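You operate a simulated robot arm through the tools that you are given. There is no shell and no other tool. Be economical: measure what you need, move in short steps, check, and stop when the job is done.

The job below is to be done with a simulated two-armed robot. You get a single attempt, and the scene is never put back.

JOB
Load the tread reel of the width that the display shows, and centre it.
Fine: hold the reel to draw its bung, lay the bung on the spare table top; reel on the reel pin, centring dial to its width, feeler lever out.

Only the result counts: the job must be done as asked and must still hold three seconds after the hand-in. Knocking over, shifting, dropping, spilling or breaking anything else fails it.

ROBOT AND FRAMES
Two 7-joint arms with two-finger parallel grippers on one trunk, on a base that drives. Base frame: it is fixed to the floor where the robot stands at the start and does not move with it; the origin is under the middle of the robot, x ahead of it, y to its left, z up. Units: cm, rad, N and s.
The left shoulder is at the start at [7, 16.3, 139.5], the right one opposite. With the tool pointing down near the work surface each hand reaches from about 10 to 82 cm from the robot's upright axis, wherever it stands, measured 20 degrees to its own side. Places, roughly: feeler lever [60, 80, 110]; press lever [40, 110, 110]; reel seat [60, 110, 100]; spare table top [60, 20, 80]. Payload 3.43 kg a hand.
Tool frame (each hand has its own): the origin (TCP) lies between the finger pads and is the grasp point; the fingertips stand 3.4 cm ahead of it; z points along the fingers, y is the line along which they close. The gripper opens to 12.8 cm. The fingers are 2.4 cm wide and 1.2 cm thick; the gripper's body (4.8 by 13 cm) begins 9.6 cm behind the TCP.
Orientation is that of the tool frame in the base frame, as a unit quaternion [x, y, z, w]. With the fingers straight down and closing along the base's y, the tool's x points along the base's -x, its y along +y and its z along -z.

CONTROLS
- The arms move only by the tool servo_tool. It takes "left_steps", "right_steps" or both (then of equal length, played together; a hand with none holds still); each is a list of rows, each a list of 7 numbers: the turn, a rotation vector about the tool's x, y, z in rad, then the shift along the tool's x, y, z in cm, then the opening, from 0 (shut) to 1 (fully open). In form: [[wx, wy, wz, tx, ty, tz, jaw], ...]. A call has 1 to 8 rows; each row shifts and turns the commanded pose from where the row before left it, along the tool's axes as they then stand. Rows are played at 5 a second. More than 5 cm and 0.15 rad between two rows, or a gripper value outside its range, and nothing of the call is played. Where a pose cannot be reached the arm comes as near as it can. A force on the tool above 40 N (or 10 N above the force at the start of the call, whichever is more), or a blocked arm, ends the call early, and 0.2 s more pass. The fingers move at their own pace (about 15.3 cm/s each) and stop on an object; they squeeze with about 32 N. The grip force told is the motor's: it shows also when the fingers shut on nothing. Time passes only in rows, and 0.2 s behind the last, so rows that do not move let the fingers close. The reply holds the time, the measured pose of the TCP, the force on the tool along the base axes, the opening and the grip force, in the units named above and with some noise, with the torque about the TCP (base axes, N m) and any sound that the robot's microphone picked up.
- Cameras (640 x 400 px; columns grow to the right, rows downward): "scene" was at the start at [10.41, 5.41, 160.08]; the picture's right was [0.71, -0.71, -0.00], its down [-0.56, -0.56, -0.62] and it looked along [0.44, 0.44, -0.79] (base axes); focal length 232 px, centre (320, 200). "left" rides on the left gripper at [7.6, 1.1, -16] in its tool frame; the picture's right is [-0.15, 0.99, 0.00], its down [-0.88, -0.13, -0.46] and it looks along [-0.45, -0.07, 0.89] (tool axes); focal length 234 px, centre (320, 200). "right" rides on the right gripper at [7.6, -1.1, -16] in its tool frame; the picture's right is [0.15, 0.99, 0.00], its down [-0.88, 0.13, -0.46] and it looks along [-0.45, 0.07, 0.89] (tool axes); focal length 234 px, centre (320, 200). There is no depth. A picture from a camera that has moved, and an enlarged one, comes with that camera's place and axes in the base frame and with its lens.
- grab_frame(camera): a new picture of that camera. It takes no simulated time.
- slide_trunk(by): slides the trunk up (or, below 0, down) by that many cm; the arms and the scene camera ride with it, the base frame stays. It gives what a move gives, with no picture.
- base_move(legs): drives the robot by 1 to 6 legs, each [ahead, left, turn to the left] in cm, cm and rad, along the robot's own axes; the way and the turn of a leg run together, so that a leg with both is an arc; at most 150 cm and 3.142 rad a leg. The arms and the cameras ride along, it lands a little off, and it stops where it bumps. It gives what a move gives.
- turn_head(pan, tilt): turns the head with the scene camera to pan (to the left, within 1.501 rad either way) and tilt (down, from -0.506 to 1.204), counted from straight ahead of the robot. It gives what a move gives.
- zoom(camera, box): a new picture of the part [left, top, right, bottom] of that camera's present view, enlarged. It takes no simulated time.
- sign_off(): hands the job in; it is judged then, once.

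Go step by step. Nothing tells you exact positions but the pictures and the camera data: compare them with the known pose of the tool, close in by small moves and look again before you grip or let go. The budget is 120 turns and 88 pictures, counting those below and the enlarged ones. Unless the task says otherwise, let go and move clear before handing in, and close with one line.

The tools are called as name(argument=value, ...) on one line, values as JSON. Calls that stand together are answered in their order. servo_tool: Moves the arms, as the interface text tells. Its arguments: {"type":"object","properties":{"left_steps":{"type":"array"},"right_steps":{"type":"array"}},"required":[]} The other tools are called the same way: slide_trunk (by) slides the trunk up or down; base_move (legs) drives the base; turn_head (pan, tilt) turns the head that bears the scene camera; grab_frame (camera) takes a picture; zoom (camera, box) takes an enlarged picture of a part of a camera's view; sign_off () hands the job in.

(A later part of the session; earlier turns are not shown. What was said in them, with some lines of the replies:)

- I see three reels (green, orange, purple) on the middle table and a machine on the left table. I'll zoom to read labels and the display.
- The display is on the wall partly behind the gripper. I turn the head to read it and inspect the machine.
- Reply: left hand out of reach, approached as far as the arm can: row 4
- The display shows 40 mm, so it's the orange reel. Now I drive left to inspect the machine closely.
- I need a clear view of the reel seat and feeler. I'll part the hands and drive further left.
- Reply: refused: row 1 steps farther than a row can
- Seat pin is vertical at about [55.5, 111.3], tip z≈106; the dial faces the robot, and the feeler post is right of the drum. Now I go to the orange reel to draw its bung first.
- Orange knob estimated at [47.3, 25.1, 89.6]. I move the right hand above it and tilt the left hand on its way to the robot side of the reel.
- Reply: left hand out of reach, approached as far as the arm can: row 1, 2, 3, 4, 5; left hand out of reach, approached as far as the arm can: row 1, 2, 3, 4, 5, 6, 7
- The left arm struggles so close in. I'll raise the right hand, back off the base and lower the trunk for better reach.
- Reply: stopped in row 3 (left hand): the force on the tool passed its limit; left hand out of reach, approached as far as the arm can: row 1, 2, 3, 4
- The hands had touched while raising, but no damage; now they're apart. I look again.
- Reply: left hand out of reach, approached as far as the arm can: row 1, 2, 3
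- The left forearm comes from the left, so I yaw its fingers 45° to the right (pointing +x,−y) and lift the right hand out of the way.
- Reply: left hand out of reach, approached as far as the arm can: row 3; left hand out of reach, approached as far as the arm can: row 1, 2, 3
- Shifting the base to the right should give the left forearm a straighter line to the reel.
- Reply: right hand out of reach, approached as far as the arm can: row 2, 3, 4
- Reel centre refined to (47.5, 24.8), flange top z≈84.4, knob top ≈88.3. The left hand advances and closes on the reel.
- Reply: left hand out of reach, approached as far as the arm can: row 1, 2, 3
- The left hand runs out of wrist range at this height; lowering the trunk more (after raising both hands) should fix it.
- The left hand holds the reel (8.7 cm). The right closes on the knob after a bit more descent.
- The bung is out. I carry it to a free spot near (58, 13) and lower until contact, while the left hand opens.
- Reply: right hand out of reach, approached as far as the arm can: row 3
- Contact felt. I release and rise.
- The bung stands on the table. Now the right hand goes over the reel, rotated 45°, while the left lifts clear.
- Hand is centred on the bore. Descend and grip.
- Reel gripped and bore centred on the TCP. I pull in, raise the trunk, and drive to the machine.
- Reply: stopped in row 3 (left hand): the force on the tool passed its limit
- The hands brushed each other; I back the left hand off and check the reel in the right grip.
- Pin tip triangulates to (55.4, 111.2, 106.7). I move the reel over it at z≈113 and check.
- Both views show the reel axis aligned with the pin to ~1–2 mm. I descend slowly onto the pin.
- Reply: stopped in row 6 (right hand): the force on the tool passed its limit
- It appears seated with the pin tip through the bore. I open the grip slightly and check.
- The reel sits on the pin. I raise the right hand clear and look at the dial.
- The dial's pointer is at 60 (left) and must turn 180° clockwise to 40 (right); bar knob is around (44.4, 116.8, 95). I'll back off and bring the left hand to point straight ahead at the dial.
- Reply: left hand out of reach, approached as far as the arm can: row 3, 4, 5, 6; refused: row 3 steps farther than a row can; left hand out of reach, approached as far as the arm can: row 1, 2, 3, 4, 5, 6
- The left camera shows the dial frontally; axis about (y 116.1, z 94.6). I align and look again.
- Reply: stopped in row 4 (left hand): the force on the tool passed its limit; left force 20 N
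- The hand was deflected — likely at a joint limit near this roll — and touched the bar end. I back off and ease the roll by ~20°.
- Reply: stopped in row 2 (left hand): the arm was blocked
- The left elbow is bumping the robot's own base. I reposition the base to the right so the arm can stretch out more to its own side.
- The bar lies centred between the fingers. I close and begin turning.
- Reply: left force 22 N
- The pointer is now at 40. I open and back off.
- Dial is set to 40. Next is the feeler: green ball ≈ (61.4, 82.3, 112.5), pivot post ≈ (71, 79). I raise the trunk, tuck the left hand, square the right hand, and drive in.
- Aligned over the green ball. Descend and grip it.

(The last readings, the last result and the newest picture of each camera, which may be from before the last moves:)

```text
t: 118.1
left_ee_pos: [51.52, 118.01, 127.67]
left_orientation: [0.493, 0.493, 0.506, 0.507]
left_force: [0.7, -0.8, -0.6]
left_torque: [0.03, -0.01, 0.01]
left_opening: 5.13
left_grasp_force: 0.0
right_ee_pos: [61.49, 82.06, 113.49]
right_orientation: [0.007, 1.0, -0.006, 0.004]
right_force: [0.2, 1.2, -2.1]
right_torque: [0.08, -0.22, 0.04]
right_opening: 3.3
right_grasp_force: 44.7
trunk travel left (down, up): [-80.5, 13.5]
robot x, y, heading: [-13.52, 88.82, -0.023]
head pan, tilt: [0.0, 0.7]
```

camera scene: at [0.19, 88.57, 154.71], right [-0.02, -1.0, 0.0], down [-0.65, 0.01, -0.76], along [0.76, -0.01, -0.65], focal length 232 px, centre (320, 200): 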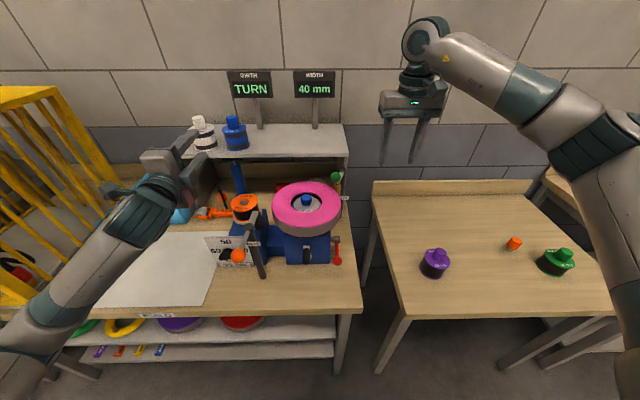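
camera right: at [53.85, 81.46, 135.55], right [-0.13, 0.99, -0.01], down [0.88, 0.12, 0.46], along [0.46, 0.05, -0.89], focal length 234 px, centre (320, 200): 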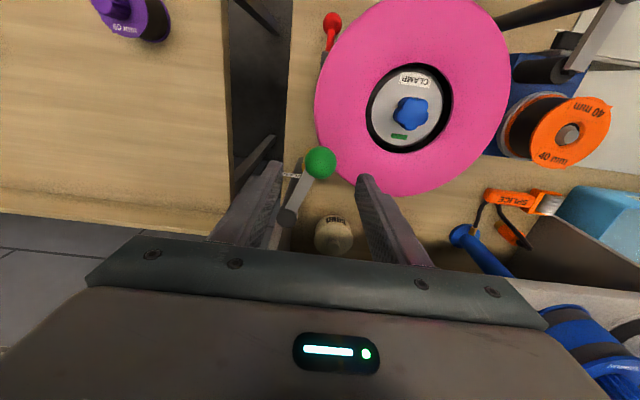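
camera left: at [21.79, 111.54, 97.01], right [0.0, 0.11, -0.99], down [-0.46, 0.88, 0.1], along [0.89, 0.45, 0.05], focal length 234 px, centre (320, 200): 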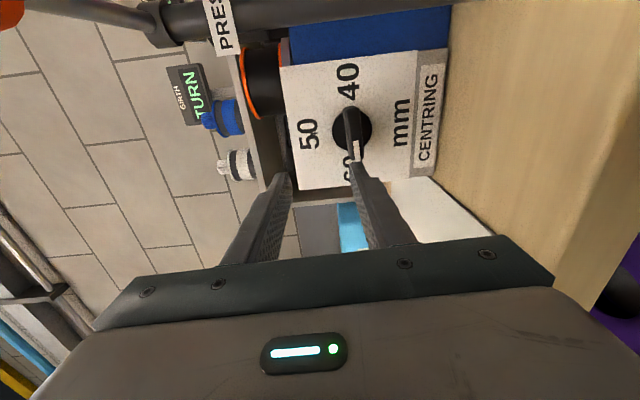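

servo_tool(right_steps=[[0, 0, 0, 0.37, -1.7, 0, 0.1], [0, 0, 0, 0.07, -1.74, 0, 0.1], [0, 0, 0, -0.24, -1.72, 0, 0.1]])

zoom(camera="scene", box=[290, 140, 370, 220])

```text
t: 118.9
left_ee_pos: [51.53, 117.87, 127.59]
left_orientation: [0.493, 0.493, 0.506, 0.507]
left_force: [-1.1, 0.2, -0.2]
left_torque: [0.0, -0.01, -0.01]
left_opening: 5.12
left_grasp_force: 0.0
right_ee_pos: [61.19, 76.83, 113.57]
right_orientation: [0.007, 1.0, -0.006, 0.004]
right_force: [-3.1, 6.2, -6.3]
right_torque: [0.4, 0.07, 0.54]
right_opening: 3.31
right_grasp_force: 45.2
trunk travel left (down, up): [-80.5, 13.5]
robot x, y, heading: [-13.99, 88.73, -0.016]
head pan, tilt: [0.0, 0.7]
```

```text
5.00 times, centred on (330, 180) of scene
camera zoom: at [0.15, 88.65, 154.72], right [-0.02, -1.0, 0.0], down [-0.64, 0.01, -0.76], along [0.76, -0.02, -0.64], focal length 1161 px, centre (270, 300)
```

zoom: 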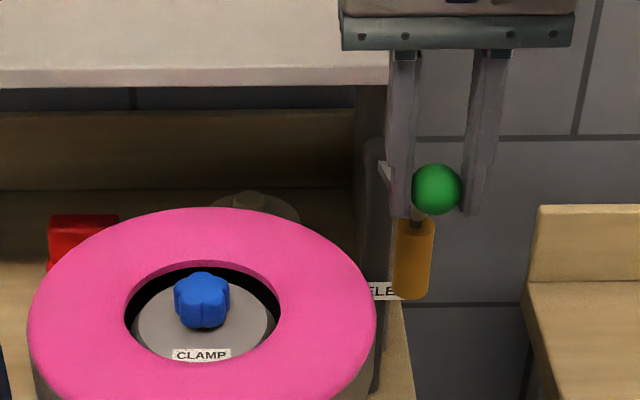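

The lever swings out freely with the hand. I continue the arc until a stop.

servo_tool(right_steps=[[0, 0, 0, -0.53, -1.66, 0, 0.1], [0, 0, 0, -0.81, -1.55, 0, 0.1], [0, 0, 0, -1.07, -1.37, 0, 0.1]])

```text
t: 119.5
left_ee_pos: [51.34, 118.05, 127.69]
left_orientation: [0.494, 0.494, 0.506, 0.506]
left_force: [-0.6, 0.1, 0.8]
left_torque: [-0.02, -0.01, 0.05]
left_opening: 5.1
left_grasp_force: 0.1
right_ee_pos: [61.57, 75.44, 113.54]
right_orientation: [-0.001, 1.0, -0.002, 0.001]
right_force: [-5.7, 7.7, 0.2]
right_torque: [-0.39, -0.58, -0.2]
right_opening: 3.31
right_grasp_force: 45.4
trunk travel left (down, up): [-80.5, 13.5]
robot x, y, heading: [-13.42, 88.66, -0.02]
head pan, tilt: [0.0, 0.7]
stopped in row 2 (right hand): the force on the tool passed its limit (the readings are from after the stop); the commanded pose is now the measured one
```

servo_tool(right_steps=[[0, 0, 0, -0.2, -0.5, 0, 0.1], [0, 0, 0, -0.2, -0.5, 0, 0.1], [0, 0, 0, -0.2, -0.5, 0, 0.1]])

zoom(camera="scene", box=[290, 140, 370, 220])

```text
t: 120.1
left_ee_pos: [51.23, 118.31, 127.88]
left_orientation: [0.493, 0.493, 0.508, 0.506]
left_force: [0.7, -1.7, 0.2]
left_torque: [-0.01, 0.02, 0.07]
left_opening: 5.13
left_grasp_force: 0.0
right_ee_pos: [61.56, 75.43, 113.59]
right_orientation: [-0.009, 1.0, 0.003, -0.002]
right_force: [-8.5, 15.6, 4.2]
right_torque: [-0.2, 0.29, -0.14]
right_opening: 3.33
right_grasp_force: 44.7
trunk travel left (down, up): [-80.5, 13.5]
robot x, y, heading: [-13.68, 88.84, -0.012]
head pan, tilt: [0.0, 0.7]
stopped in row 3 (right hand): the force on the tool passed its limit (the readings are from after the stop); the commanded pose is now the measured one
```

```text
5.00 times, centred on (330, 180) of scene
camera zoom: at [-0.14, 88.72, 154.78], right [-0.01, -1.0, 0.0], down [-0.64, 0.01, -0.77], along [0.77, -0.01, -0.64], focal length 1161 px, centre (270, 300)
```

zoom: 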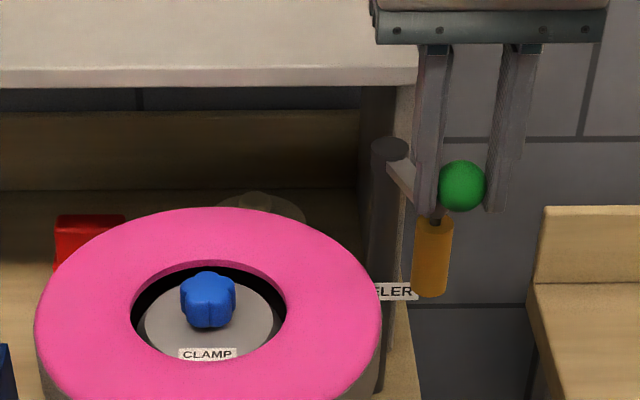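

The lever is at its outward stop. I release, lift the hand, and check that it stays out.

servo_tool(right_steps=[[0, 0, 0, 0, 0, 0, 0.35], [0, 0, 0, 0, 0, 0, 0.5], [0, 0, 0, 0, 0, -3, 0.5], [0, 0, 0, 0, 0, -4, 0.5], [0, 0, 0, 0, 0, -4, 0.5], [0, 0, 0, 4, 0, 0, 0.5], [0, 0, 0, 4, 0, 0, 0.5]])

grab_frame(camera="scene")

zoom(camera="scene", box=[200, 150, 380, 270])

zoom(camera="scene", box=[410, 220, 590, 290])

```text
t: 121.7
left_ee_pos: [51.11, 118.09, 127.86]
left_orientation: [0.493, 0.494, 0.508, 0.506]
left_force: [0.3, -0.5, 0.7]
left_torque: [-0.03, -0.01, 0.0]
left_opening: 5.11
left_grasp_force: 0.1
right_ee_pos: [53.77, 74.86, 124.35]
right_orientation: [-0.005, 1.0, 0.002, -0.002]
right_force: [-0.5, 0.0, 0.3]
right_torque: [0.01, -0.06, 0.0]
right_opening: 6.37
right_grasp_force: 0.0
trunk travel left (down, up): [-80.5, 13.5]
robot x, y, heading: [-13.29, 88.75, -0.014]
head pan, tilt: [0.0, 0.7]
```

```text
7 pictures are left
camera scene: at [-0.07, 88.57, 154.74], right [-0.02, -1.0, 0.0], down [-0.64, 0.01, -0.77], along [0.77, -0.01, -0.64], focal length 232 px, centre (320, 200)
```

scene: 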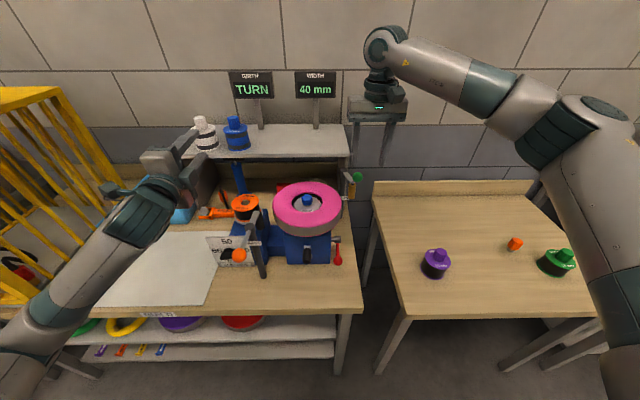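

```text
3.33 times, centred on (290, 210) of scene
camera zoom: at [-0.07, 88.57, 154.74], right [-0.02, -1.0, 0.0], down [-0.64, 0.01, -0.77], along [0.77, -0.01, -0.64], focal length 774 px, centre (420, 167)
```

zoom: 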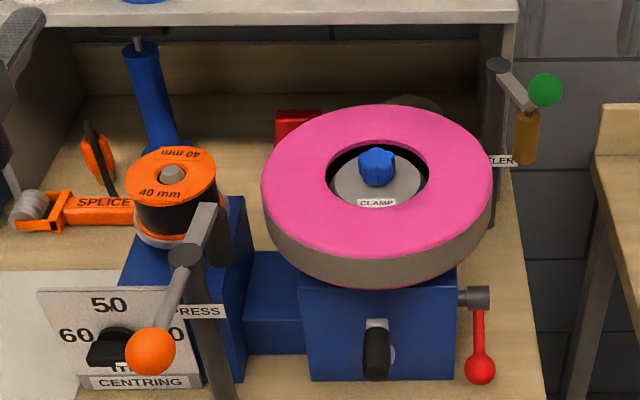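

```text
3.56 times, centred on (500, 255) of scene
camera zoom: at [-0.07, 88.57, 154.74], right [-0.02, -1.0, 0.0], down [-0.64, 0.01, -0.77], along [0.77, -0.01, -0.64], focal length 826 px, centre (-320, 4)
```

zoom: 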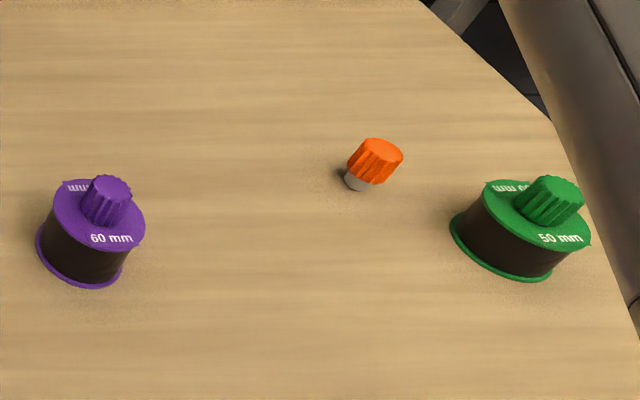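

Everything checks out: the 40 mm reel is on the pin, the dial is at 40, the feeler is out, the bung is on the spare table and nothing else has moved. Both hands are clear, so I hand in.

sign_off()

```text
The job is handed in.
```

I handed the job in: the 40 mm (orange) reel is on the reel pin, its bung is standing on the spare table top, the centring dial is at 40 and the feeler lever is out at its stop.
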